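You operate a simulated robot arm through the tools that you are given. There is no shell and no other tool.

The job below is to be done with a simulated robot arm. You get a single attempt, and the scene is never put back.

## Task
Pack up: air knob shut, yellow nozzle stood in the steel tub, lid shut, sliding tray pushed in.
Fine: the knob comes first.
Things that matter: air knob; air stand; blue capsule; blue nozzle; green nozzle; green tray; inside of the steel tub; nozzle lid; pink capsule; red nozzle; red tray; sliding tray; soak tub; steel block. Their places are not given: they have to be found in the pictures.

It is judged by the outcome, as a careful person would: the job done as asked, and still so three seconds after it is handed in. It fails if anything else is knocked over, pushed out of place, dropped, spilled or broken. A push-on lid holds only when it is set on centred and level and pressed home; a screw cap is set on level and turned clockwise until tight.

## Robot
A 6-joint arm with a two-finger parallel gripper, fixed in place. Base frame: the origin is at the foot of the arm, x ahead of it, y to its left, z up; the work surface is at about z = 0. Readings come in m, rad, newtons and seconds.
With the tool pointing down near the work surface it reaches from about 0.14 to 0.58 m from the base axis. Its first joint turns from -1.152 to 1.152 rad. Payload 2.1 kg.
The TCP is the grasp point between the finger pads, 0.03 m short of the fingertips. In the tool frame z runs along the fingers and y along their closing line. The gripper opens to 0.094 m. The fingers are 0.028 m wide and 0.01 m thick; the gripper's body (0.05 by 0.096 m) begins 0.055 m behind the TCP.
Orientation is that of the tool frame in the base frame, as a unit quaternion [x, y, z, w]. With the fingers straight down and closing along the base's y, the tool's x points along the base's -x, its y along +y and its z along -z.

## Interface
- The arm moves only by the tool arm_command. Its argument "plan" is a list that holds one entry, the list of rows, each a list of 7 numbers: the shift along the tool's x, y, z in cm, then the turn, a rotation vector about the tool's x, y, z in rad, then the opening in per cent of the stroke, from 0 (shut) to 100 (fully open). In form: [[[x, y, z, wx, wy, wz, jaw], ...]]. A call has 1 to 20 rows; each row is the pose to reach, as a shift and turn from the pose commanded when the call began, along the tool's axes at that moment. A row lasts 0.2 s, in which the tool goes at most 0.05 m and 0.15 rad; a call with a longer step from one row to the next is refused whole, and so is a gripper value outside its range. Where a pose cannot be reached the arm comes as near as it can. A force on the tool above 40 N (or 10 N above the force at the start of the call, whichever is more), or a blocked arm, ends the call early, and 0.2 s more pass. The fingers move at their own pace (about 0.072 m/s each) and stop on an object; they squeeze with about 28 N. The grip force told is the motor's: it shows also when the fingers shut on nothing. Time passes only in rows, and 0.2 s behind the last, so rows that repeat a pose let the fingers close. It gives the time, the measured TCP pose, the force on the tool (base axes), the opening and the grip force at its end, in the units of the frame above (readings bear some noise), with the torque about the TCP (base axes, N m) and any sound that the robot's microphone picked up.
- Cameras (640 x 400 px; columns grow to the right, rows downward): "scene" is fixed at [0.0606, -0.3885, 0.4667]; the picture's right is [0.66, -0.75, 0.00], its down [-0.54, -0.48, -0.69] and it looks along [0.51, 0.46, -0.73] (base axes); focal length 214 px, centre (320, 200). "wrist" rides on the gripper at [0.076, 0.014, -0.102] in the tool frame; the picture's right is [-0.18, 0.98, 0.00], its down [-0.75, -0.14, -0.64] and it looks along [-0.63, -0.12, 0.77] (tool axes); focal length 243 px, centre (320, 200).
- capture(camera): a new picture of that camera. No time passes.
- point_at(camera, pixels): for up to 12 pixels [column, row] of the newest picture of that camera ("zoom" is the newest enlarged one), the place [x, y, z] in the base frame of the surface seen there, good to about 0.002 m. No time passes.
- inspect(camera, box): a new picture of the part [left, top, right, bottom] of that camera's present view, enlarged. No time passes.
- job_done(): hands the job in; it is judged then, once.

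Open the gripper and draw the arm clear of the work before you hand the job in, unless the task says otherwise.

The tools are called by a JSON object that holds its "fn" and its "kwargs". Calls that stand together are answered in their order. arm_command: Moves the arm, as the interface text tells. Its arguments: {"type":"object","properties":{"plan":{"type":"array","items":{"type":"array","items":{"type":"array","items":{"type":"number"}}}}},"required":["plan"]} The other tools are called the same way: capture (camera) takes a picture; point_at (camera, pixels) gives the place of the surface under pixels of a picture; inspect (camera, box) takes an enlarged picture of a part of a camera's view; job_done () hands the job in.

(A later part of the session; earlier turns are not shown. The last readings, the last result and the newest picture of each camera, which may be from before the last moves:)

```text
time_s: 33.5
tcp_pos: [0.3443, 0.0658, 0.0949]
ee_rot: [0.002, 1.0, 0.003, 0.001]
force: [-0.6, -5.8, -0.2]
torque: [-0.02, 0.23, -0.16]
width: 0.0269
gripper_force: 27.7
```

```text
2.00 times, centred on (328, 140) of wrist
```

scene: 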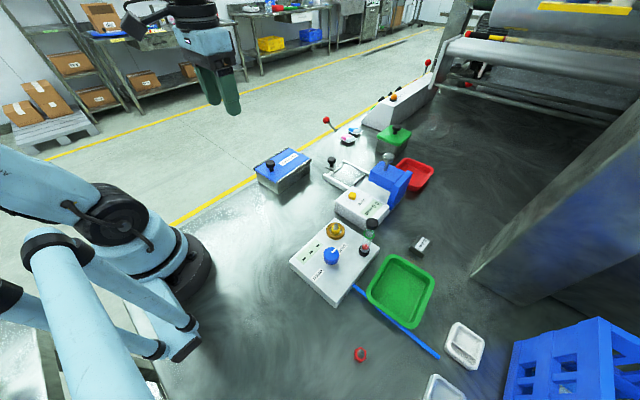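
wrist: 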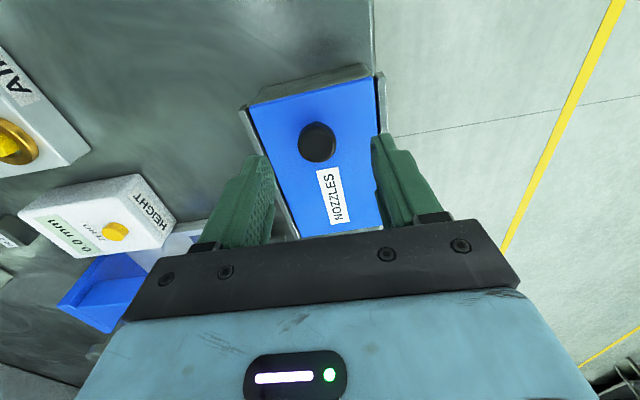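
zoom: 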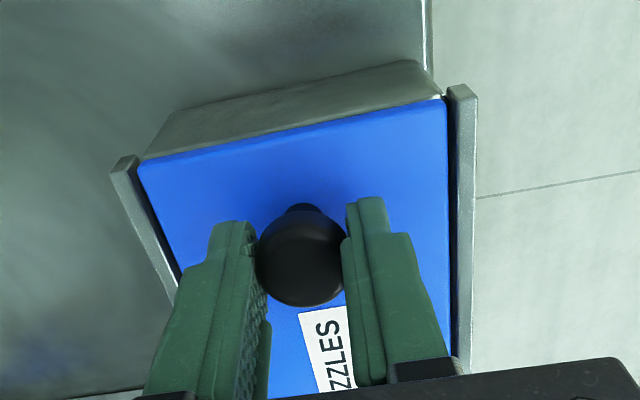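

The lid knob is gripped (width 0.027). I pull gently toward -x (tool +x) by 1.5 cm to test whether the lid slides that way.

{"fn": "arm_command", "kwargs": {"plan": [[[0.3, 0, 0, 0, 0, 0, 15], [0.6, 0, 0, 0, 0, 0, 15], [0.9, 0, 0, 0, 0, 0, 15], [1.2, 0, 0, 0, 0, 0, 15], [1.5, 0, 0, 0, 0, 0, 15]]]}}

{"fn": "inspect", "kwargs": {"camera": "wrist", "box": [200, 40, 456, 240]}}

{"fn": "inspect", "kwargs": {"camera": "scene", "box": [230, 120, 330, 200]}}

```text
time_s: 34.7
tcp_pos: [0.3303, 0.065, 0.0966]
ee_rot: [0.002, 1.0, 0.001, 0.002]
force: [-0.4, -0.6, -0.5]
torque: [0.01, 0.49, 0.0]
width: 0.0268
gripper_force: 28.4
```

```text
2.00 times, centred on (328, 140) of wrist
```

zoom: 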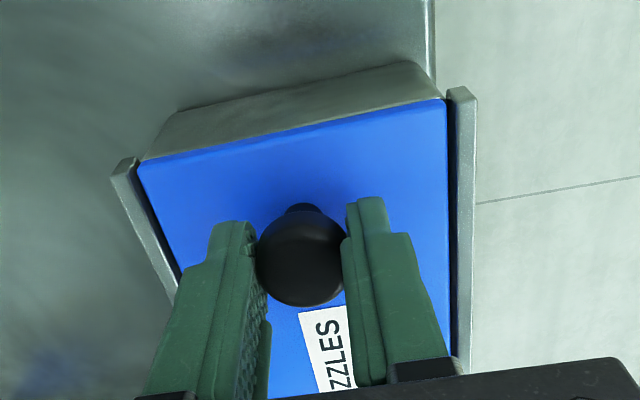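

```text
5.00 times, centred on (280, 160) of scene
```

zoom: 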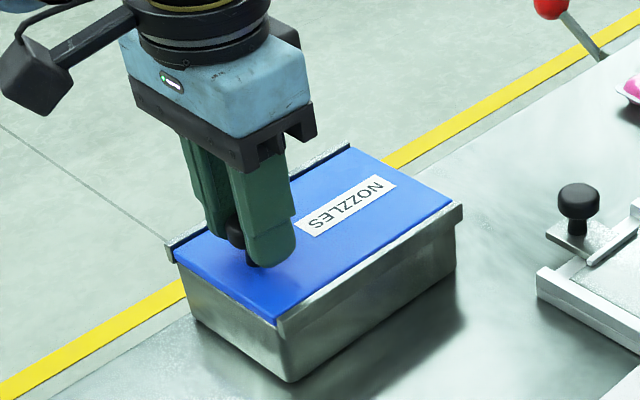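

The whole tub came along (the lid did not move relative to its rails), so pulling -x is wrong. I move the same 1.5 cm back at once to return the tub.

{"fn": "arm_command", "kwargs": {"plan": [[[-0.3, 0, 0, 0, 0, 0, 15], [-0.6, 0, 0, 0, 0, 0, 15], [-0.9, 0, 0, 0, 0, 0, 15], [-1.2, 0, 0, 0, 0, 0, 15], [-1.5, 0, 0, 0, 0, 0, 15], [-1.5, 0, 0, 0, 0, 0, 15]]]}}

{"fn": "inspect", "kwargs": {"camera": "wrist", "box": [200, 40, 456, 240]}}

{"fn": "inspect", "kwargs": {"camera": "scene", "box": [230, 120, 330, 200]}}

```text
time_s: 36.1
tcp_pos: [0.3448, 0.066, 0.0962]
ee_rot: [0.002, 1.0, 0.001, 0.001]
force: [0.4, -0.4, -1.1]
torque: [0.0, 0.47, -0.04]
width: 0.0269
gripper_force: 28.0
```

```text
2.00 times, centred on (328, 140) of wrist
```

zoom: 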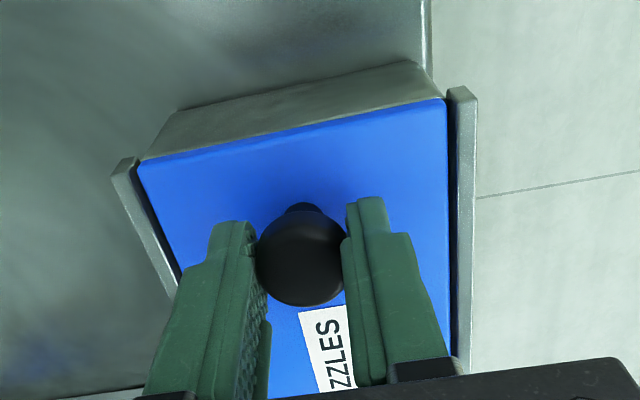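

```text
5.00 times, centred on (280, 160) of scene
```

zoom: 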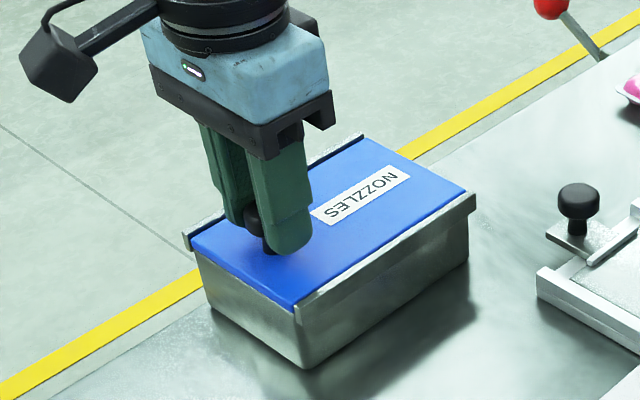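

The tub is back close to where it was; the lid didn't slide either way relative to the tub. So it seems to be a lift-off lid: I raise by 6 mm gently and look whether the lid separates from the tub.

{"fn": "arm_command", "kwargs": {"plan": [[[0, 0, -0.2, 0, 0, 0, 15], [0, 0, -0.4, 0, 0, 0, 15], [0, 0, -0.6, 0, 0, 0, 15], [0, 0, -0.6, 0, 0, 0, 15]]]}}

{"fn": "inspect", "kwargs": {"camera": "scene", "box": [230, 120, 330, 200]}}

{"fn": "inspect", "kwargs": {"camera": "wrist", "box": [200, 40, 456, 240]}}

```text
time_s: 37.1
tcp_pos: [0.3452, 0.0642, 0.1017]
ee_rot: [0.002, 1.0, 0.001, 0.001]
force: [0.2, 0.1, -10.6]
torque: [-0.01, 0.48, 0.0]
width: 0.0267
gripper_force: 28.7
```

```text
5.00 times, centred on (280, 160) of scene
```

zoom: 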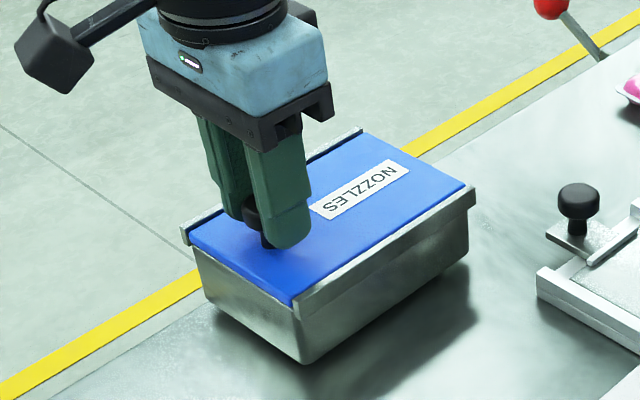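

```text
2.00 times, centred on (328, 140) of wrist
```

zoom: 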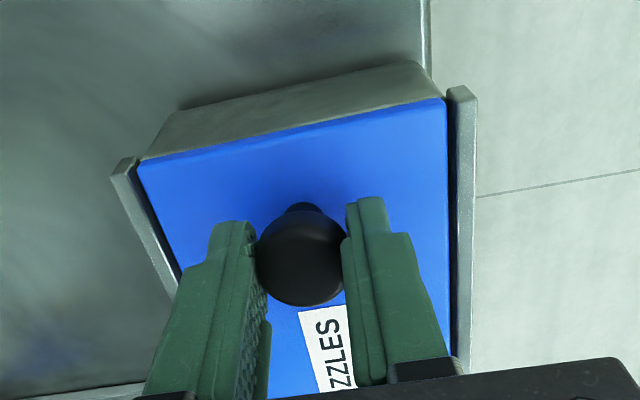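

Lifting raised the whole tub (10 N load), so the lid is captured in its rails and must slide. I set the tub straight back down and read the load.

{"fn": "arm_command", "kwargs": {"plan": [[[0, 0, 0.2, 0, 0, 0, 15], [0, 0, 0.4, 0, 0, 0, 15], [0, 0, 0.6, 0, 0, 0, 15], [0, 0, 0.7, 0, 0, 0, 15], [0, 0, 0.7, 0, 0, 0, 15]]]}}

{"fn": "inspect", "kwargs": {"camera": "scene", "box": [230, 120, 330, 200]}}

```text
time_s: 38.3
tcp_pos: [0.3451, 0.0638, 0.0946]
ee_rot: [0.002, 1.0, 0.001, 0.002]
force: [-0.6, -3.5, 22.4]
torque: [-0.11, -0.28, -0.02]
width: 0.0267
gripper_force: 28.0
```

```text
5.00 times, centred on (280, 160) of scene
```

zoom: 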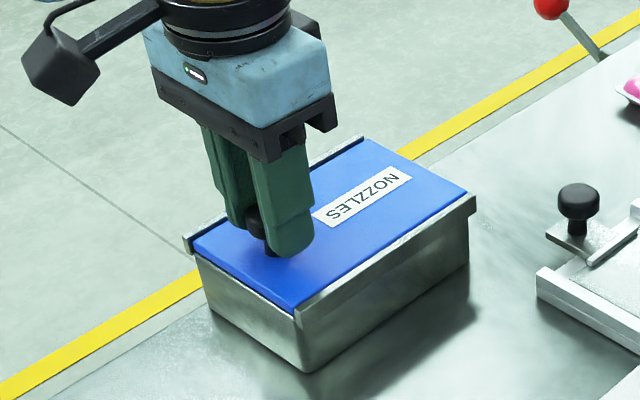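

Now it presses down with about 22 N, which holds the tub by table friction. With that press kept, I try sliding -x by 8 mm and see whether the lid moves relative to its rails.

{"fn": "arm_command", "kwargs": {"plan": [[[0.2, 0, 0, 0, 0, 0, 15], [0.4, 0, 0, 0, 0, 0, 15], [0.6, 0, 0, 0, 0, 0, 15], [0.8, 0, 0, 0, 0, 0, 15]]]}}

{"fn": "inspect", "kwargs": {"camera": "wrist", "box": [200, 40, 456, 240]}}

{"fn": "inspect", "kwargs": {"camera": "scene", "box": [230, 120, 330, 200]}}

```text
time_s: 39.3
tcp_pos: [0.3361, 0.0668, 0.0942]
ee_rot: [0.002, 1.0, 0.003, 0.001]
force: [4.0, 1.9, 0.4]
torque: [0.14, -0.41, 0.05]
width: 0.0268
gripper_force: 28.3
```

```text
2.00 times, centred on (328, 140) of wrist
```

zoom: 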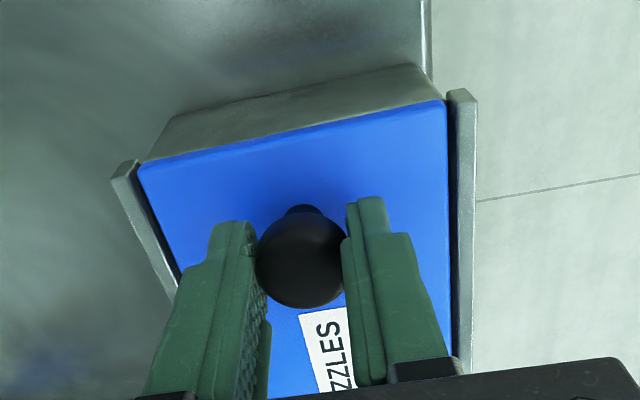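

```text
5.00 times, centred on (280, 160) of scene
```

zoom: 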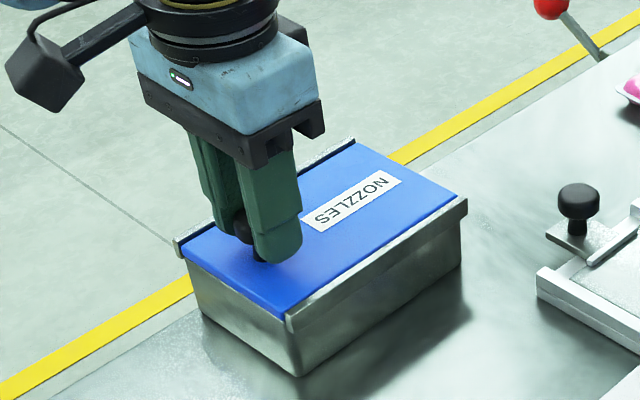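

The tub still mostly follows toward -x (the lid seems at its stop that way). I now press down and push toward +x back by 8 mm, watching the lid against the rails.

{"fn": "arm_command", "kwargs": {"plan": [[[0, 0, 0.15, 0, 0, 0, 15], [0, 0, 0.2, 0, 0, 0, 15], [-0.2, 0, 0.2, 0, 0, 0, 15], [-0.4, 0, 0.2, 0, 0, 0, 15], [-0.6, 0, 0.2, 0, 0, 0, 15], [-0.8, 0, 0.2, 0, 0, 0, 15]]]}}

{"fn": "inspect", "kwargs": {"camera": "wrist", "box": [200, 40, 456, 240]}}

{"fn": "inspect", "kwargs": {"camera": "scene", "box": [230, 120, 330, 200]}}

```text
time_s: 40.7
tcp_pos: [0.346, 0.0643, 0.0924]
ee_rot: [0.001, 1.0, 0.002, 0.001]
force: [-0.4, 10.1, 15.8]
torque: [0.29, 0.28, 0.05]
width: 0.0268
gripper_force: 28.7
```

```text
2.00 times, centred on (328, 140) of wrist
```

zoom: 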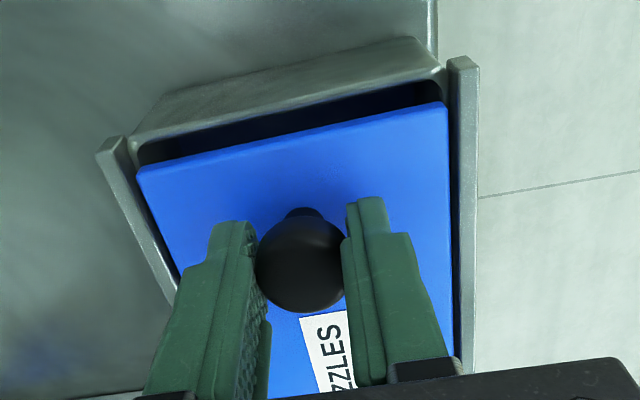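

```text
5.00 times, centred on (280, 160) of scene
```

zoom: 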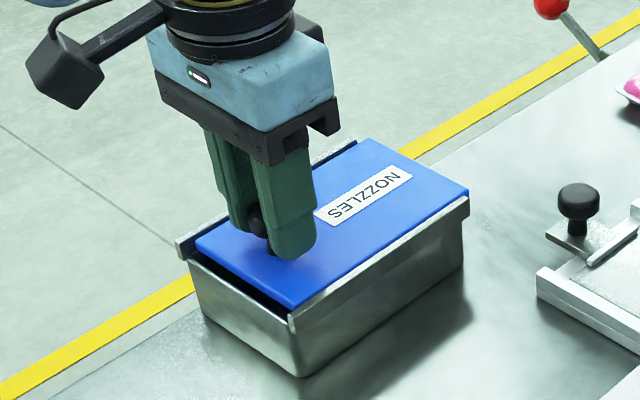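

The lid slides open toward +x while the tub stays put when I press down. I continue sliding +x by 3 cm, easing y slightly (+1 mm) to relieve the 10 N side load.

{"fn": "arm_command", "kwargs": {"plan": [[[0, 0.1, 0, 0, 0, 0, 15], [-0.4, 0.1, 0, 0, 0, 0, 15], [-0.8, 0.1, 0, 0, 0, 0, 15], [-1.2, 0.12, 0, 0, 0, 0, 15], [-1.6, 0.12, 0, 0, 0, 0, 15], [-2.0, 0.13, 0, 0, 0, 0, 15], [-2.4, 0.14, 0, 0, 0, 0, 15], [-2.8, 0.15, 0, 0, 0, 0, 15], [-3.0, 0.15, 0, 0, 0, 0, 15]]]}}

{"fn": "inspect", "kwargs": {"camera": "scene", "box": [230, 120, 330, 200]}}

{"fn": "capture", "kwargs": {"camera": "wrist"}}

```text
time_s: 42.7
tcp_pos: [0.3759, 0.0656, 0.0933]
ee_rot: [0.003, 1.0, 0.002, 0.0]
force: [-0.1, 0.0, -10.0]
torque: [0.1, 0.22, 0.0]
width: 0.0272
gripper_force: 27.8
```

```text
5.00 times, centred on (280, 160) of scene
```

zoom: 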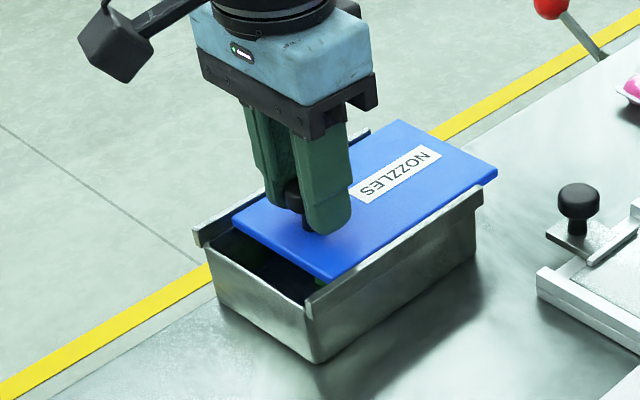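

```text
taken
```

wrist: 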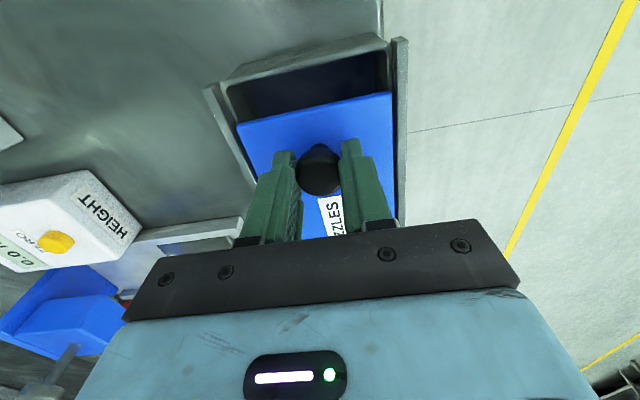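

The lid opened about 3 cm, but the reading shows -10 N, meaning the tub is being slightly lifted. I press back down in small steps to seat it.

{"fn": "arm_command", "kwargs": {"plan": [[[0, 0, 0.1, 0, 0, 0, 15], [0, 0, 0.2, 0, 0, 0, 15], [0, 0, 0.2, 0, 0, 0, 15]]]}}

{"fn": "inspect", "kwargs": {"camera": "scene", "box": [230, 120, 330, 200]}}

```text
time_s: 43.5
tcp_pos: [0.3757, 0.065, 0.0919]
ee_rot: [0.002, 1.0, 0.002, 0.001]
force: [-0.6, -1.8, 23.6]
torque: [-0.03, -0.01, -0.05]
width: 0.0268
gripper_force: 27.7
```

```text
5.00 times, centred on (280, 160) of scene
```

zoom: 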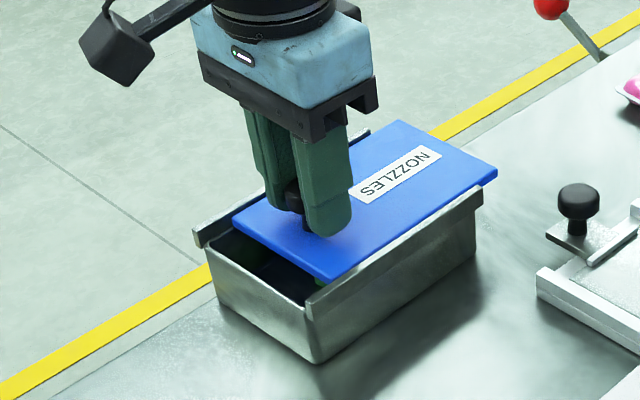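

Now pressed at 23 N again. The press fades as I slide, so I continue +x in 2 cm with a small downward ramp to keep it pressed.

{"fn": "arm_command", "kwargs": {"plan": [[[-0.4, 0.01, 0.02, 0, 0, 0, 15], [-0.8, 0.02, 0.04, 0, 0, 0, 15], [-1.2, 0.02, 0.06, 0, 0, 0, 15], [-1.6, 0.03, 0.08, 0, 0, 0, 15], [-2.0, 0.04, 0.1, 0, 0, 0, 15]]]}}

{"fn": "inspect", "kwargs": {"camera": "scene", "box": [230, 120, 330, 200]}}

```text
time_s: 44.7
tcp_pos: [0.3943, 0.0651, 0.0896]
ee_rot: [0.002, 1.0, 0.002, 0.0]
force: [-0.5, -0.4, -10.6]
torque: [-0.01, 0.07, -0.02]
width: 0.0268
gripper_force: 27.9
```

```text
5.00 times, centred on (280, 160) of scene
```

zoom: 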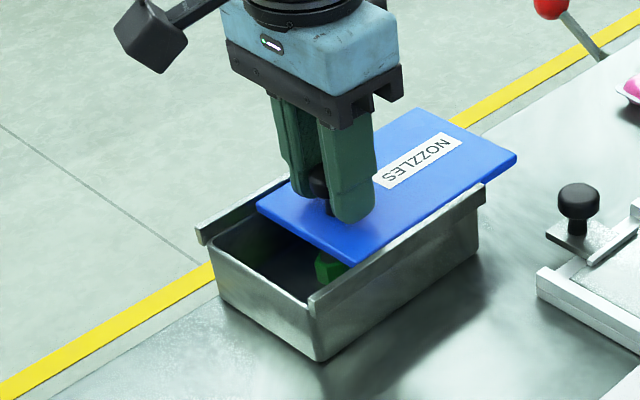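

Opening is now about 5 cm and the green thing is visible inside the tub, though the reading again shows the tub's weight (-10.6 N). I lower 1 mm to seat it, release the knob, and rise to look in.

{"fn": "arm_command", "kwargs": {"plan": [[[0, 0, 0.1, 0, 0, 0, 15], [0, 0, 0.1, 0, 0, 0, 15]]]}}

{"fn": "capture", "kwargs": {"camera": "wrist"}}

{"fn": "inspect", "kwargs": {"camera": "scene", "box": [250, 135, 330, 195]}}

```text
time_s: 45.3
tcp_pos: [0.3952, 0.0655, 0.0886]
ee_rot: [0.001, 1.0, 0.002, 0.002]
force: [-0.1, 0.0, -9.9]
torque: [0.05, 0.07, 0.01]
width: 0.0269
gripper_force: 28.3
```

```text
taken
```

wrist: 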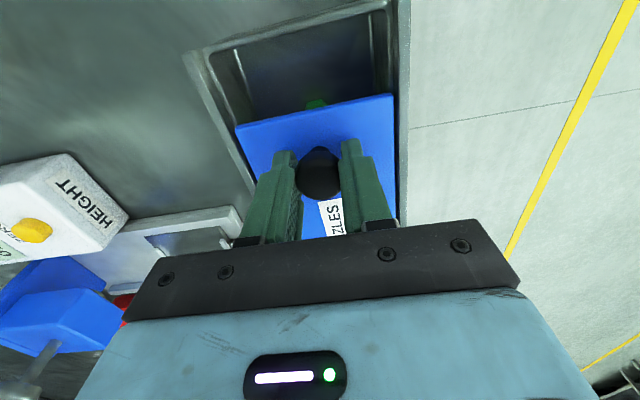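

```text
6.67 times, centred on (290, 165) of scene
```

zoom: 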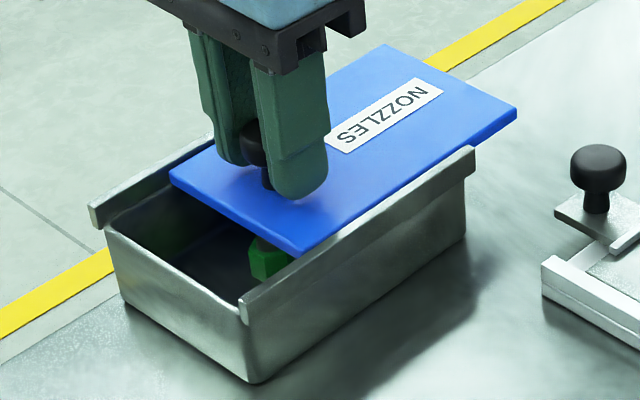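

The force stays at -10 N after lowering 1 mm, so I check heights: rail tops, lid top and knob, to see whether the tub is off the table.

{"fn": "point_at", "kwargs": {"camera": "zoom", "pixels": [[245, 300], [470, 155], [96, 210], [255, 378], [300, 245], [180, 175], [510, 115], [125, 297], [462, 240], [250, 365], [420, 210], [200, 300]]}}

{"fn": "point_at", "kwargs": {"camera": "wrist", "pixels": [[318, 180], [240, 126], [392, 97], [190, 58], [404, 10], [245, 205], [398, 205], [300, 60], [316, 104], [220, 110], [385, 50], [260, 90]]}}

```text
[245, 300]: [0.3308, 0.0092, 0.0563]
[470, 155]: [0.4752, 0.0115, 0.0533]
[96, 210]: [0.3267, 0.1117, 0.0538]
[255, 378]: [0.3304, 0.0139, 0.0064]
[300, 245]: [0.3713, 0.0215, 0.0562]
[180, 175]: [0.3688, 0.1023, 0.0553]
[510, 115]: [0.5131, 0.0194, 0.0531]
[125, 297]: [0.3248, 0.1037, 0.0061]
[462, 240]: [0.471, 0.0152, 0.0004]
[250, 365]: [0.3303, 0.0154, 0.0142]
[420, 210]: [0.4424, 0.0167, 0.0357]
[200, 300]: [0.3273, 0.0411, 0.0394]
```

```text
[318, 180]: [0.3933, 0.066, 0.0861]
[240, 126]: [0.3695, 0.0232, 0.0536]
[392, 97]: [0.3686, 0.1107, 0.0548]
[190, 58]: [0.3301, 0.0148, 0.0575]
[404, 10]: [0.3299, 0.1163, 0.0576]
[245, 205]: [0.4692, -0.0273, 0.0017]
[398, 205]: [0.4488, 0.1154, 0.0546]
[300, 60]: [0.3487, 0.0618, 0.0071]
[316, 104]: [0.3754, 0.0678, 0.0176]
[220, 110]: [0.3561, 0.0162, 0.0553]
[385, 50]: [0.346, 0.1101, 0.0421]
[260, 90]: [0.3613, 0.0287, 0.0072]
```

Heights match the original (rail 0.0575, lid 0.0555), so the tub is at most a millimetre up. I lower another 1.2 mm to seat it firmly.

{"fn": "arm_command", "kwargs": {"plan": [[[0, 0, 0.06, 0, 0, 0, 15], [0, 0, 0.12, 0, 0, 0, 15], [0, 0, 0.12, 0, 0, 0, 15]]]}}

```text
time_s: 46.1
tcp_pos: [0.3945, 0.065, 0.0873]
ee_rot: [0.002, 1.0, 0.002, 0.003]
force: [-0.1, -1.2, 23.8]
torque: [-0.06, -0.04, -0.04]
width: 0.0271
gripper_force: 28.4
```

Seated again (+24 N): the fingers were wedging under the rounded knob head and lifting. I release now, rise, and look into the tub; further lid moves I'll do by pushing the knob instead of gripping.

{"fn": "arm_command", "kwargs": {"plan": [[[0, 0, 0, 0, 0, 0, 45], [0, 0, 0, 0, 0, 0, 50], [0, 0, 0, 0, 0, 0, 50], [0, 0, -3, 0, 0, 0, 50], [0, 0, -7, 0, 0, 0, 50], [2, 0, -11, 0, 0, 0, 50], [6, 0, -14, 0, 0, 0, 50], [10, 0, -16, 0, 0, 0, 50], [10, 0, -16, 0, 0, 0, 50]]]}}

{"fn": "capture", "kwargs": {"camera": "wrist"}}

{"fn": "capture", "kwargs": {"camera": "scene"}}

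```text
time_s: 48.1
tcp_pos: [0.2978, 0.0696, 0.2472]
ee_rot: [0.002, 1.0, 0.002, 0.0]
force: [0.1, 1.0, -0.3]
torque: [-0.01, 0.02, -0.01]
width: 0.0469
gripper_force: 0.0
```

```text
taken
```

wrist: 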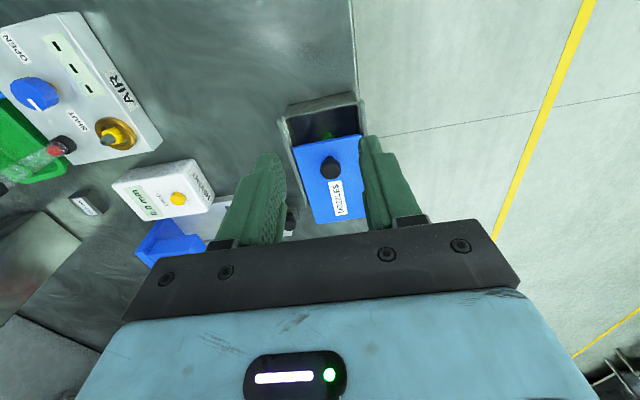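

```text
taken
```

scene: 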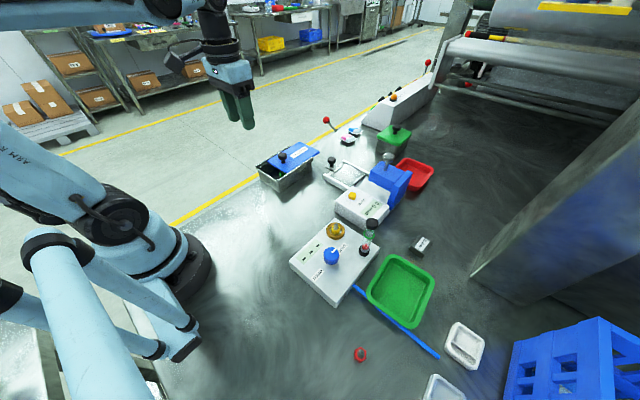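

The lid is open about 4 cm and the tub rests on the table. I enlarge the tub in both views.

{"fn": "inspect", "kwargs": {"camera": "wrist", "box": [270, 80, 390, 240]}}

{"fn": "inspect", "kwargs": {"camera": "scene", "box": [250, 135, 330, 195]}}

{"fn": "inspect", "kwargs": {"camera": "scene", "box": [340, 330, 390, 370]}}

```text
2.50 times, centred on (330, 160) of wrist
```

zoom: 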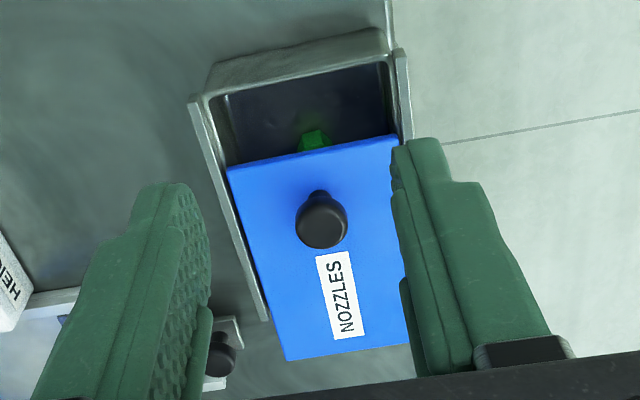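

```text
6.67 times, centred on (290, 165) of scene
```

zoom: 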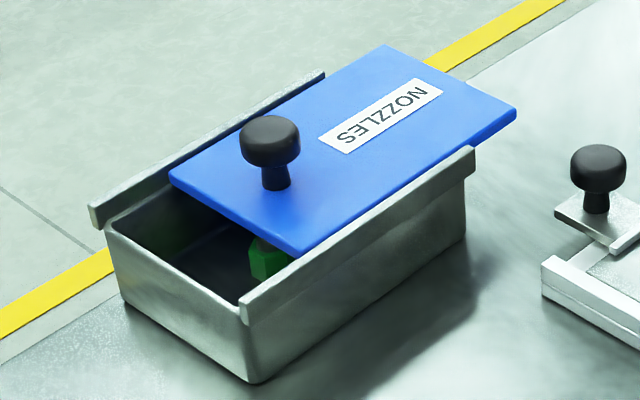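

```text
10.00 times, centred on (365, 350) of scene
```

zoom: 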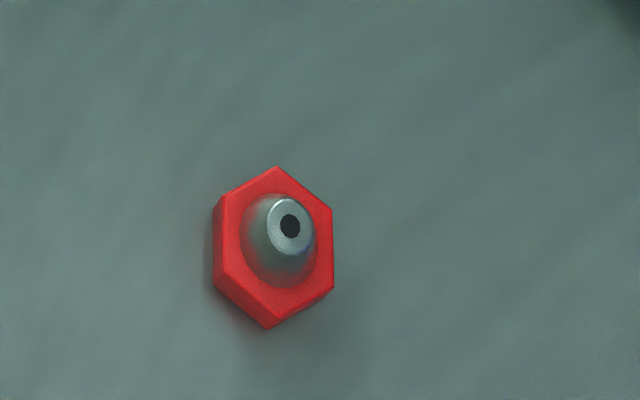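

The green nozzle stands in the tub near (0.375,0.068). I need a wider opening, so I close the fingers and come down on the -x side of the lid knob at x≈0.36, stopping at z≈0.12 to check.

{"fn": "arm_command", "kwargs": {"plan": [[[-2, -0.1, 2, 0, 0, 0, 0], [-4, -0.2, 5, 0, 0, 0, 0], [-6.1, -0.2, 8, 0, 0, 0, 0], [-6.1, -0.2, 11, 0, 0, 0, 0], [-6.1, -0.2, 12.7, 0, 0, 0, 0], [-6.1, -0.2, 12.7, 0, 0, 0, 0]]]}}

{"fn": "capture", "kwargs": {"camera": "wrist"}}

{"fn": "inspect", "kwargs": {"camera": "scene", "box": [230, 120, 330, 200]}}

```text
time_s: 49.5
tcp_pos: [0.3561, 0.0675, 0.1211]
ee_rot: [0.001, 1.0, 0.002, 0.001]
force: [-0.2, 1.2, -0.4]
torque: [0.0, -0.01, 0.01]
width: 0.0
gripper_force: 27.5
```

```text
taken
```

wrist: 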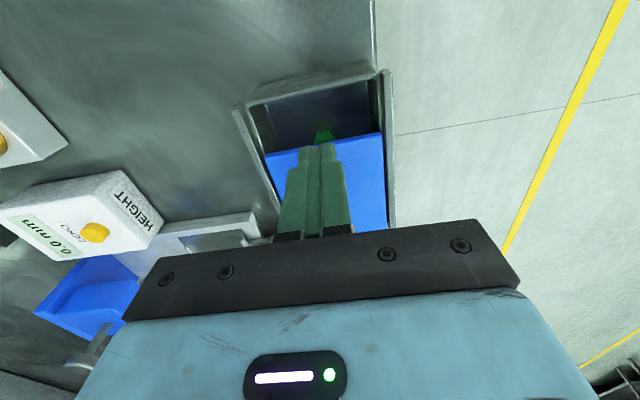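

```text
5.00 times, centred on (280, 160) of scene
```

zoom: 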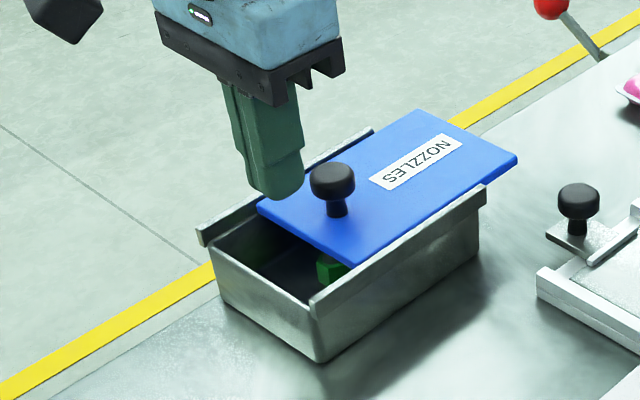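

The closed fingers are 1 cm on the -x side of the knob. I descend 2.5 cm so that the tips are at z≈0.066 (1 cm above the lid) and push +x slowly.

{"fn": "arm_command", "kwargs": {"plan": [[[0, 0, 1.3, 0, 0, 0, 0], [0, 0, 2.5, 0, 0, 0, 0], [-0.5, 0, 2.5, 0, 0, 0, 0], [-1.0, 0, 2.5, 0, 0, 0, 0], [-1.5, 0, 2.5, 0, 0, 0, 0], [-2.0, 0, 2.5, 0, 0, 0, 0], [-2.5, 0, 2.5, 0, 0, 0, 0], [-2.5, 0, 2.5, 0, 0, 0, 0]]]}}

{"fn": "inspect", "kwargs": {"camera": "scene", "box": [230, 120, 330, 200]}}

{"fn": "capture", "kwargs": {"camera": "wrist"}}

```text
time_s: 51.3
tcp_pos: [0.382, 0.066, 0.0954]
ee_rot: [0.001, 1.0, 0.002, 0.001]
force: [-1.2, -0.1, 0.4]
torque: [0.0, 0.0, 0.0]
width: 0.0001
gripper_force: 27.6
```

```text
5.00 times, centred on (280, 160) of scene
```

zoom: 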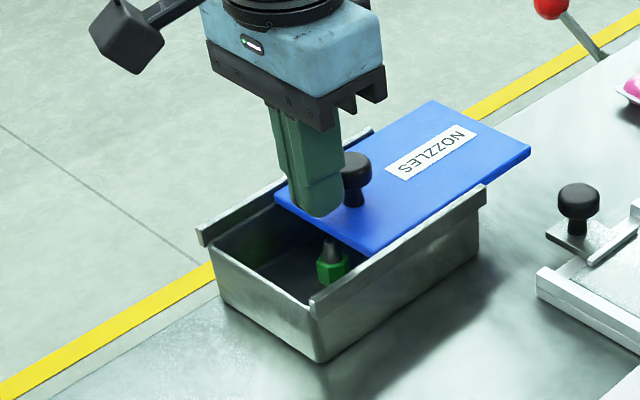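

```text
taken
```

wrist: 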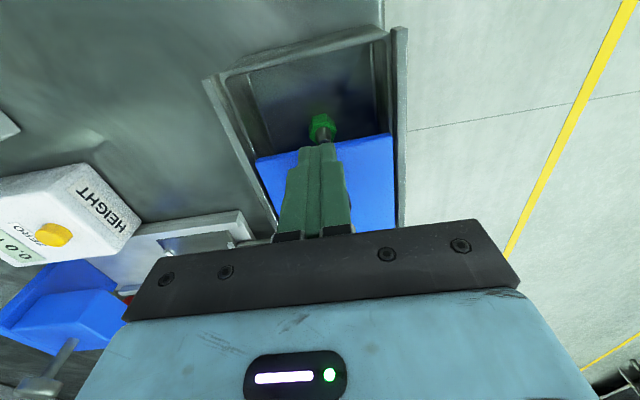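

Pushing works: the lid slides and the tub stays put. The green nozzle stands upright at wrist (322,128). I push another 3 cm.

{"fn": "arm_command", "kwargs": {"plan": [[[-0.5, 0, 0, 0, 0, 0, 0], [-1.0, 0, 0, 0, 0, 0, 0], [-1.5, 0, 0, 0, 0, 0, 0], [-2.0, 0, 0, 0, 0, 0, 0], [-2.5, 0, 0, 0, 0, 0, 0], [-3.0, 0, 0, 0, 0, 0, 0], [-3.0, 0, 0, 0, 0, 0, 0]]]}}

{"fn": "inspect", "kwargs": {"camera": "scene", "box": [230, 120, 330, 200]}}

{"fn": "capture", "kwargs": {"camera": "wrist"}}

```text
time_s: 52.9
tcp_pos: [0.4111, 0.0653, 0.0955]
ee_rot: [0.001, 1.0, 0.002, 0.001]
force: [0.6, -0.1, -0.3]
torque: [0.02, -0.02, -0.01]
width: 0.0
gripper_force: 28.5
```

```text
5.00 times, centred on (280, 160) of scene
```

zoom: 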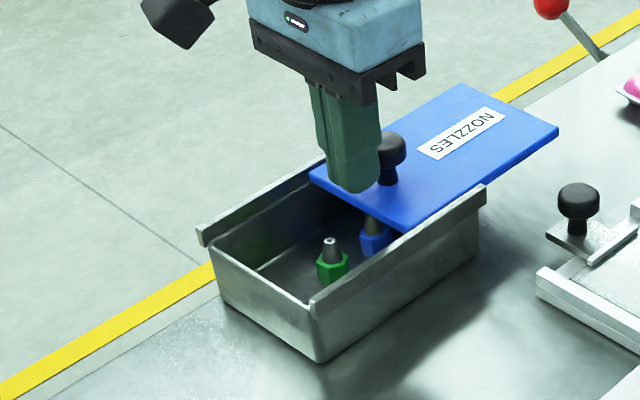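

```text
taken
```

wrist: 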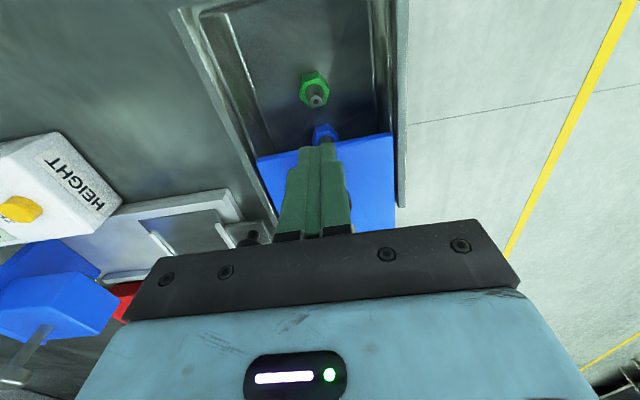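

Both green and blue nozzles stand upright inside. I measure them and the tub's inside.

{"fn": "inspect", "kwargs": {"camera": "wrist", "box": [170, 0, 420, 160]}}

{"fn": "point_at", "kwargs": {"camera": "wrist", "pixels": [[317, 98], [311, 82], [325, 132], [325, 140], [250, 60], [350, 45], [350, 110], [260, 120], [205, 30], [374, 40], [260, 157], [391, 135]]}}

```text
2.50 times, centred on (295, 80) of wrist
```

zoom: 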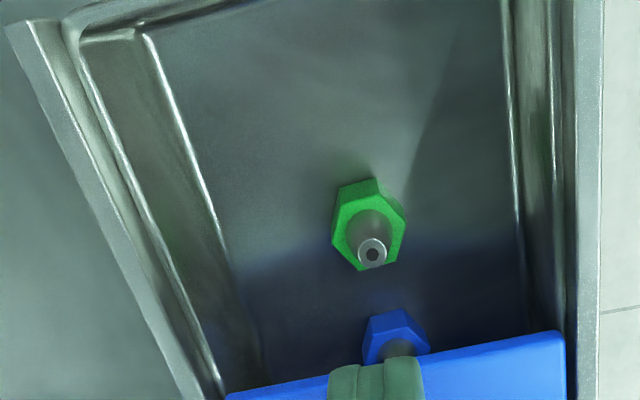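

```text
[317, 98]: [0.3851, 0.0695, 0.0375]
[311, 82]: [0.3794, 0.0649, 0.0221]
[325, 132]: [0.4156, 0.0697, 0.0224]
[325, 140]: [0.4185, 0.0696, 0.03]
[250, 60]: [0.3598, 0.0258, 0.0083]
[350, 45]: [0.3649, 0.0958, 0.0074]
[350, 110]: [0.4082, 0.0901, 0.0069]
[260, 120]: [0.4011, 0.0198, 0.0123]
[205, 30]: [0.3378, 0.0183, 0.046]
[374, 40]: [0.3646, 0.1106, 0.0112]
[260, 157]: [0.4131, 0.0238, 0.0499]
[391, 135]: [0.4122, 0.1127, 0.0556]
```

Floor z≈0.007; green nozzle centre ≈(0.384,0.0695), blue ≈(0.42,0.07), tips near z 0.038. I back off the knob by 1 cm, rise, and take a top look at the free -x end of the tub.

{"fn": "arm_command", "kwargs": {"plan": [[[0.6, 0, 0, 0, 0, 0, 0], [1.2, 0, -2, 0, 0, 0, 0], [1.2, 0, -6, 0, 0, 0, 0], [3, 0, -10, 0, 0, 0, 0], [6, 0, -13, 0, 0, 0, 0], [10, 0, -14, 0, 0, 0, 0], [13, 0, -14, 0, 0, 0, 0], [13, 0, -14, 0, 0, 0, 0]]]}}

{"fn": "inspect", "kwargs": {"camera": "wrist", "box": [260, 80, 400, 240]}}

{"fn": "inspect", "kwargs": {"camera": "scene", "box": [250, 135, 330, 195]}}

```text
time_s: 54.7
tcp_pos: [0.2794, 0.0662, 0.2325]
ee_rot: [0.001, 1.0, 0.002, 0.001]
force: [-0.4, 0.1, 0.0]
torque: [-0.01, -0.03, 0.01]
width: 0.0
gripper_force: 27.8
```

```text
2.50 times, centred on (330, 160) of wrist
```

zoom: 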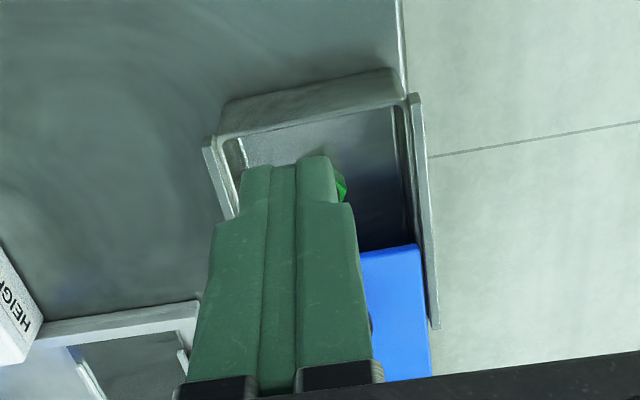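

```text
6.67 times, centred on (290, 165) of scene
```

zoom: 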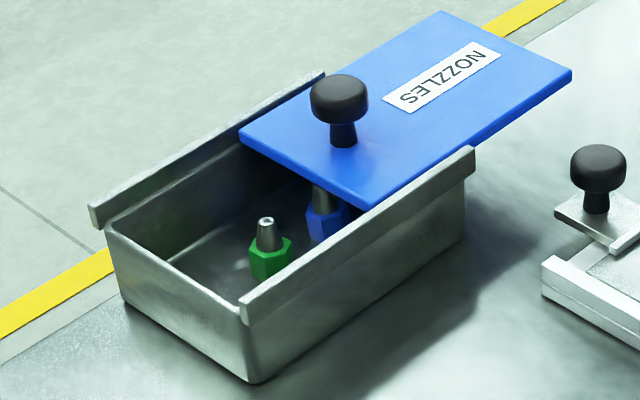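

I measure the inside of the tub in the enlarged scene view, and open the jaws to clear the wrist view.

{"fn": "point_at", "kwargs": {"camera": "zoom", "pixels": [[165, 258], [200, 235], [215, 270], [235, 298], [180, 262], [240, 220], [265, 225], [268, 270], [248, 255], [290, 250], [110, 235], [230, 305]]}}

{"fn": "arm_command", "kwargs": {"plan": [[[0, 0, -1, 0, 0, 0, 100], [0, 0, -2, 0, 0, 0, 100], [0, 0, -3, 0, 0, 0, 100], [0, 0, -4, 0, 0, 0, 100], [0, 0, -4, 0, 0, 0, 100]]]}}

{"fn": "inspect", "kwargs": {"camera": "wrist", "box": [270, 80, 400, 220]}}

```text
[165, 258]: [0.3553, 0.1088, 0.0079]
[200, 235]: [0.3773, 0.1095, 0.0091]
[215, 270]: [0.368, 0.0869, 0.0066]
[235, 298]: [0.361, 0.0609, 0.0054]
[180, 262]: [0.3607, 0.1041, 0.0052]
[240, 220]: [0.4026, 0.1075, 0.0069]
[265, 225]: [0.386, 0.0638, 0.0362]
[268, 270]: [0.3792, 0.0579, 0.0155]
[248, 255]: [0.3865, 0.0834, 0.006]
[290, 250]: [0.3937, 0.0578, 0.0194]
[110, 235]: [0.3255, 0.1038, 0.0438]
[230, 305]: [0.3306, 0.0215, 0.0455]
```

```text
time_s: 55.9
tcp_pos: [0.2826, 0.0655, 0.2754]
ee_rot: [0.001, 1.0, 0.002, 0.001]
force: [0.0, 0.3, 0.7]
torque: [-0.02, 0.01, 0.01]
width: 0.0941
gripper_force: 0.1
```

```text
2.86 times, centred on (335, 150) of wrist
```

zoom: 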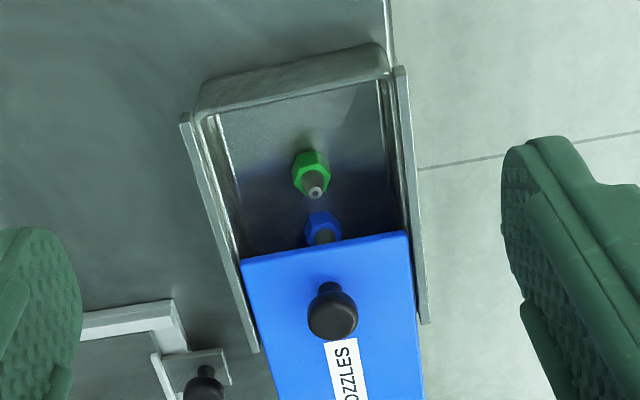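

{"fn": "point_at", "kwargs": {"camera": "zoom", "pixels": [[225, 112], [375, 85], [300, 100], [300, 118], [300, 90], [315, 192], [296, 160], [328, 160], [310, 203], [235, 200], [390, 180], [350, 130]]}}

```text
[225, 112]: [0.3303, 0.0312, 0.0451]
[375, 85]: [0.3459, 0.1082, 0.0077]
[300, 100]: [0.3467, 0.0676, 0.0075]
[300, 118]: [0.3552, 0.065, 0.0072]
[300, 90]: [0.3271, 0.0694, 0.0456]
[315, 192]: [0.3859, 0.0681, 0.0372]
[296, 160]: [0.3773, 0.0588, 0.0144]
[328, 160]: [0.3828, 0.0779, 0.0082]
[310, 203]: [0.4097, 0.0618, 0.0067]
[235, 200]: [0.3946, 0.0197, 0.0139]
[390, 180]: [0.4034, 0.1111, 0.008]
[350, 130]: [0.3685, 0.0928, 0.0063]
```

The inside walls are nearly vertical (y 0.02–0.11, floor from x≈0.338), so (0.354, 0.052) is a free spot clear of the green nozzle. Now I travel at z≈0.275 over to the yellow nozzle at (0.307,-0.216) and come down to z≈0.15 to look.

{"fn": "arm_command", "kwargs": {"plan": [[[0, -4, 0, 0, 0, 0, 60], [0, -8, 0, 0, 0, 0, 60], [0, -12, 0, 0, 0, 0, 60], [-0.5, -16, 0, 0, 0, 0, 60], [-1, -20, 0, 0, 0, 0, 60], [-1.5, -24, 0, 0, 0, 0, 60], [-2, -28, 0, 0, 0, 0, 60], [-2.4, -28.1, 4, 0, 0, 0, 60], [-2.4, -28.1, 8, 0, 0, 0, 60], [-2.4, -28.1, 12, 0, 0, 0, 60], [-2.4, -28.1, 12, 0, 0, 0, 60]]]}}

{"fn": "capture", "kwargs": {"camera": "wrist"}}

{"fn": "inspect", "kwargs": {"camera": "scene", "box": [270, 190, 400, 290]}}

```text
time_s: 58.3
tcp_pos: [0.3055, -0.2194, 0.152]
ee_rot: [0.002, 1.0, 0.002, 0.001]
force: [-0.5, 0.0, -0.3]
torque: [0.01, -0.02, 0.03]
width: 0.0564
gripper_force: 0.1
```

```text
taken
```

wrist: 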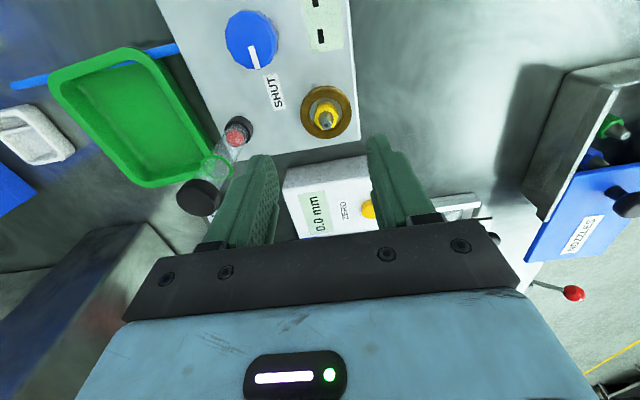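

```text
4.00 times, centred on (335, 240) of scene
```

zoom: 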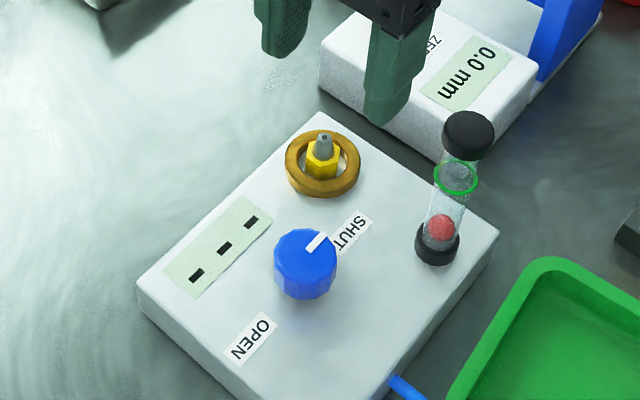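

The float in the gauge has dropped: the air is off. I enlarge the yellow nozzle at wrist (325,115).

{"fn": "inspect", "kwargs": {"camera": "wrist", "box": [290, 75, 360, 145]}}

{"fn": "point_at", "kwargs": {"camera": "wrist", "pixels": [[326, 121], [323, 111], [316, 110], [336, 110], [325, 102], [302, 112], [351, 112], [326, 87], [327, 137]]}}

```text
5.71 times, centred on (325, 110) of wrist
```

zoom: 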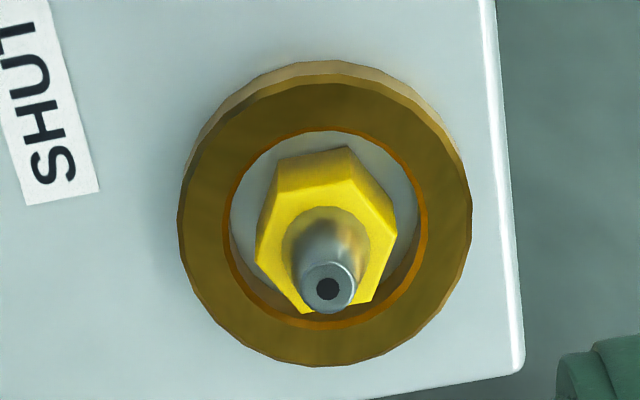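

```text
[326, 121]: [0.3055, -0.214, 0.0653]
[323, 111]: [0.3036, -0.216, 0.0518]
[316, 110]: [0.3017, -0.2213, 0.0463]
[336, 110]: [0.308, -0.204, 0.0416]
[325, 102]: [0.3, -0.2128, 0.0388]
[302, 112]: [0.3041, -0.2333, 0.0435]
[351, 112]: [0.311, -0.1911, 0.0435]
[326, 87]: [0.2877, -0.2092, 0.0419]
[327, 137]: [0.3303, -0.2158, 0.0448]
```

The hex's corners point along base y, so its flats face ±30° from y: I'll grip with the gripper yawed 30°. I measure the hex top, tip and ring precisely.

{"fn": "point_at", "kwargs": {"camera": "zoom", "pixels": [[327, 290], [327, 270], [285, 215], [385, 240], [290, 295], [360, 295], [320, 170], [200, 220], [455, 220], [325, 100], [325, 345], [268, 255]]}}

```text
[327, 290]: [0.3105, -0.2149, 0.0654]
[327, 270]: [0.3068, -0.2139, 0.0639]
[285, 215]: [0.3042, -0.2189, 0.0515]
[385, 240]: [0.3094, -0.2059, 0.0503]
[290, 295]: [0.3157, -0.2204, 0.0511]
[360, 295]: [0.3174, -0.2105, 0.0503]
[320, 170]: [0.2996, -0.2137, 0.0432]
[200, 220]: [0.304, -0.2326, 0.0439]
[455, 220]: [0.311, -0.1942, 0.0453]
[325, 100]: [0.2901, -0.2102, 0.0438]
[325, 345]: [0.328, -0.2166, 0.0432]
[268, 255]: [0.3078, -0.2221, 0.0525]
```

Nozzle centre (0.310,-0.2147), hex top z 0.051, brass ring top z 0.0437. I centre over it and yaw -30°, staying at z 0.15, then check.

{"fn": "arm_command", "kwargs": {"plan": [[[-0.1, 0.2, 0, 0, 0, -0.131, 50], [-0.2, 0.4, 0, 0, 0, -0.262, 50], [-0.36, 0.47, 0, 0, 0, -0.393, 50], [-0.36, 0.47, 1, 0, 0, -0.5236, 50], [-0.36, 0.47, 2, 0, 0, -0.5236, 50], [-0.36, 0.47, 3, 0, 0, -0.5236, 50], [-0.36, 0.47, 3, 0, 0, -0.5236, 50]]]}}

{"fn": "inspect", "kwargs": {"camera": "wrist", "box": [260, 70, 380, 190]}}

{"fn": "inspect", "kwargs": {"camera": "scene", "box": [290, 180, 400, 270]}}

```text
time_s: 59.9
tcp_pos: [0.3082, -0.211, 0.1238]
ee_rot: [-0.257, 0.967, 0.001, 0.0]
force: [0.4, 0.5, 0.0]
torque: [0.01, -0.04, -0.03]
width: 0.0469
gripper_force: 0.0
```

```text
3.33 times, centred on (320, 130) of wrist
```

zoom: 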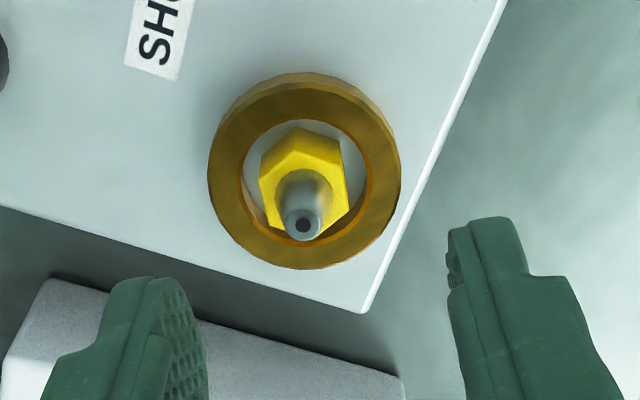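

```text
4.44 times, centred on (345, 225) of scene
```

zoom: 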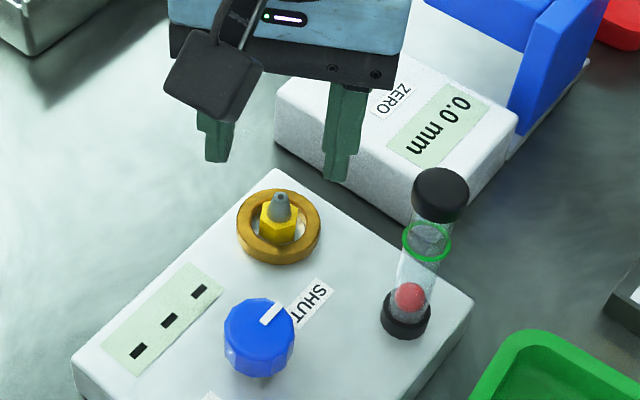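

The tip's at zoom (303,227), about 3.5 mm toward tool -y; the hex flats face the fingers. I correct, descend 3 cm and check again.

{"fn": "arm_command", "kwargs": {"plan": [[[0.08, -0.36, 0.5, 0, 0, 0, 50], [0.08, -0.36, 1.5, 0, 0, 0, 50], [0.08, -0.36, 2.5, 0, 0, 0, 50], [0.08, -0.36, 2.5, 0, 0, 0, 50]]]}}

{"fn": "inspect", "kwargs": {"camera": "wrist", "box": [240, 70, 400, 230]}}

{"fn": "inspect", "kwargs": {"camera": "scene", "box": [290, 180, 400, 270]}}

```text
time_s: 60.9
tcp_pos: [0.3083, -0.2169, 0.0983]
ee_rot: [-0.257, 0.966, 0.002, 0.001]
force: [-1.0, 0.1, 0.3]
torque: [0.03, -0.03, -0.02]
width: 0.0471
gripper_force: 0.0
```

```text
2.50 times, centred on (320, 150) of wrist
```

zoom: 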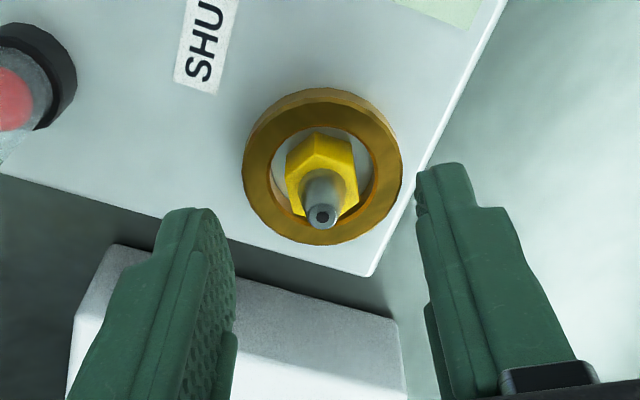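

```text
4.44 times, centred on (345, 225) of scene
```

zoom: 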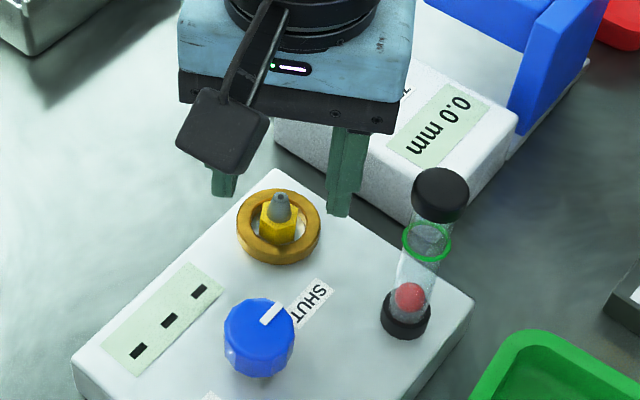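

Centred: the tip is at wrist col 321. I descend 2.3 cm so the fingertips are just above the brass ring (z≈0.045), then close gently.

{"fn": "arm_command", "kwargs": {"plan": [[[0, 0, 1.0, 0, 0, 0, 50], [0, 0, 1.8, 0, 0, 0, 50], [0, 0, 2.3, 0, 0, 0, 50], [0, 0, 2.3, 0, 0, 0, 50]]]}}

{"fn": "inspect", "kwargs": {"camera": "wrist", "box": [240, 90, 400, 250]}}

{"fn": "inspect", "kwargs": {"camera": "scene", "box": [310, 200, 370, 250]}}

```text
time_s: 61.9
tcp_pos: [0.3093, -0.2156, 0.0767]
ee_rot: [-0.257, 0.967, 0.001, 0.002]
force: [-0.2, -1.4, 0.1]
torque: [-0.02, -0.02, 0.04]
width: 0.047
gripper_force: 0.2
```

```text
2.50 times, centred on (320, 170) of wrist
```

zoom: 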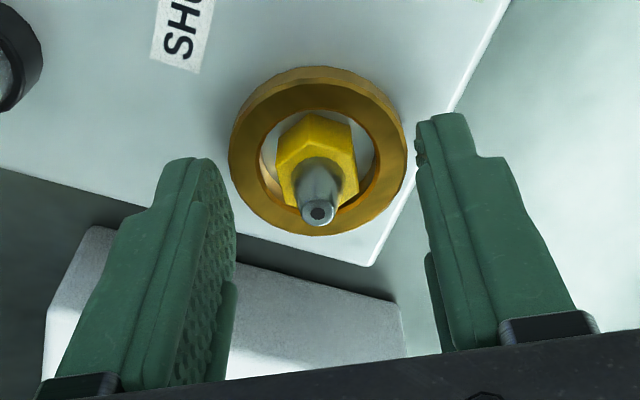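

```text
8.00 times, centred on (340, 225) of scene
```

zoom: 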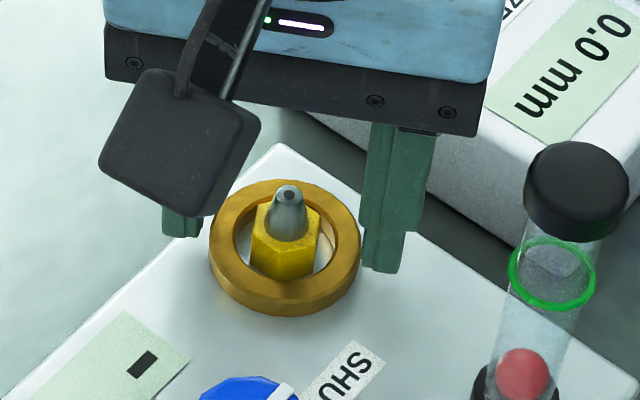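

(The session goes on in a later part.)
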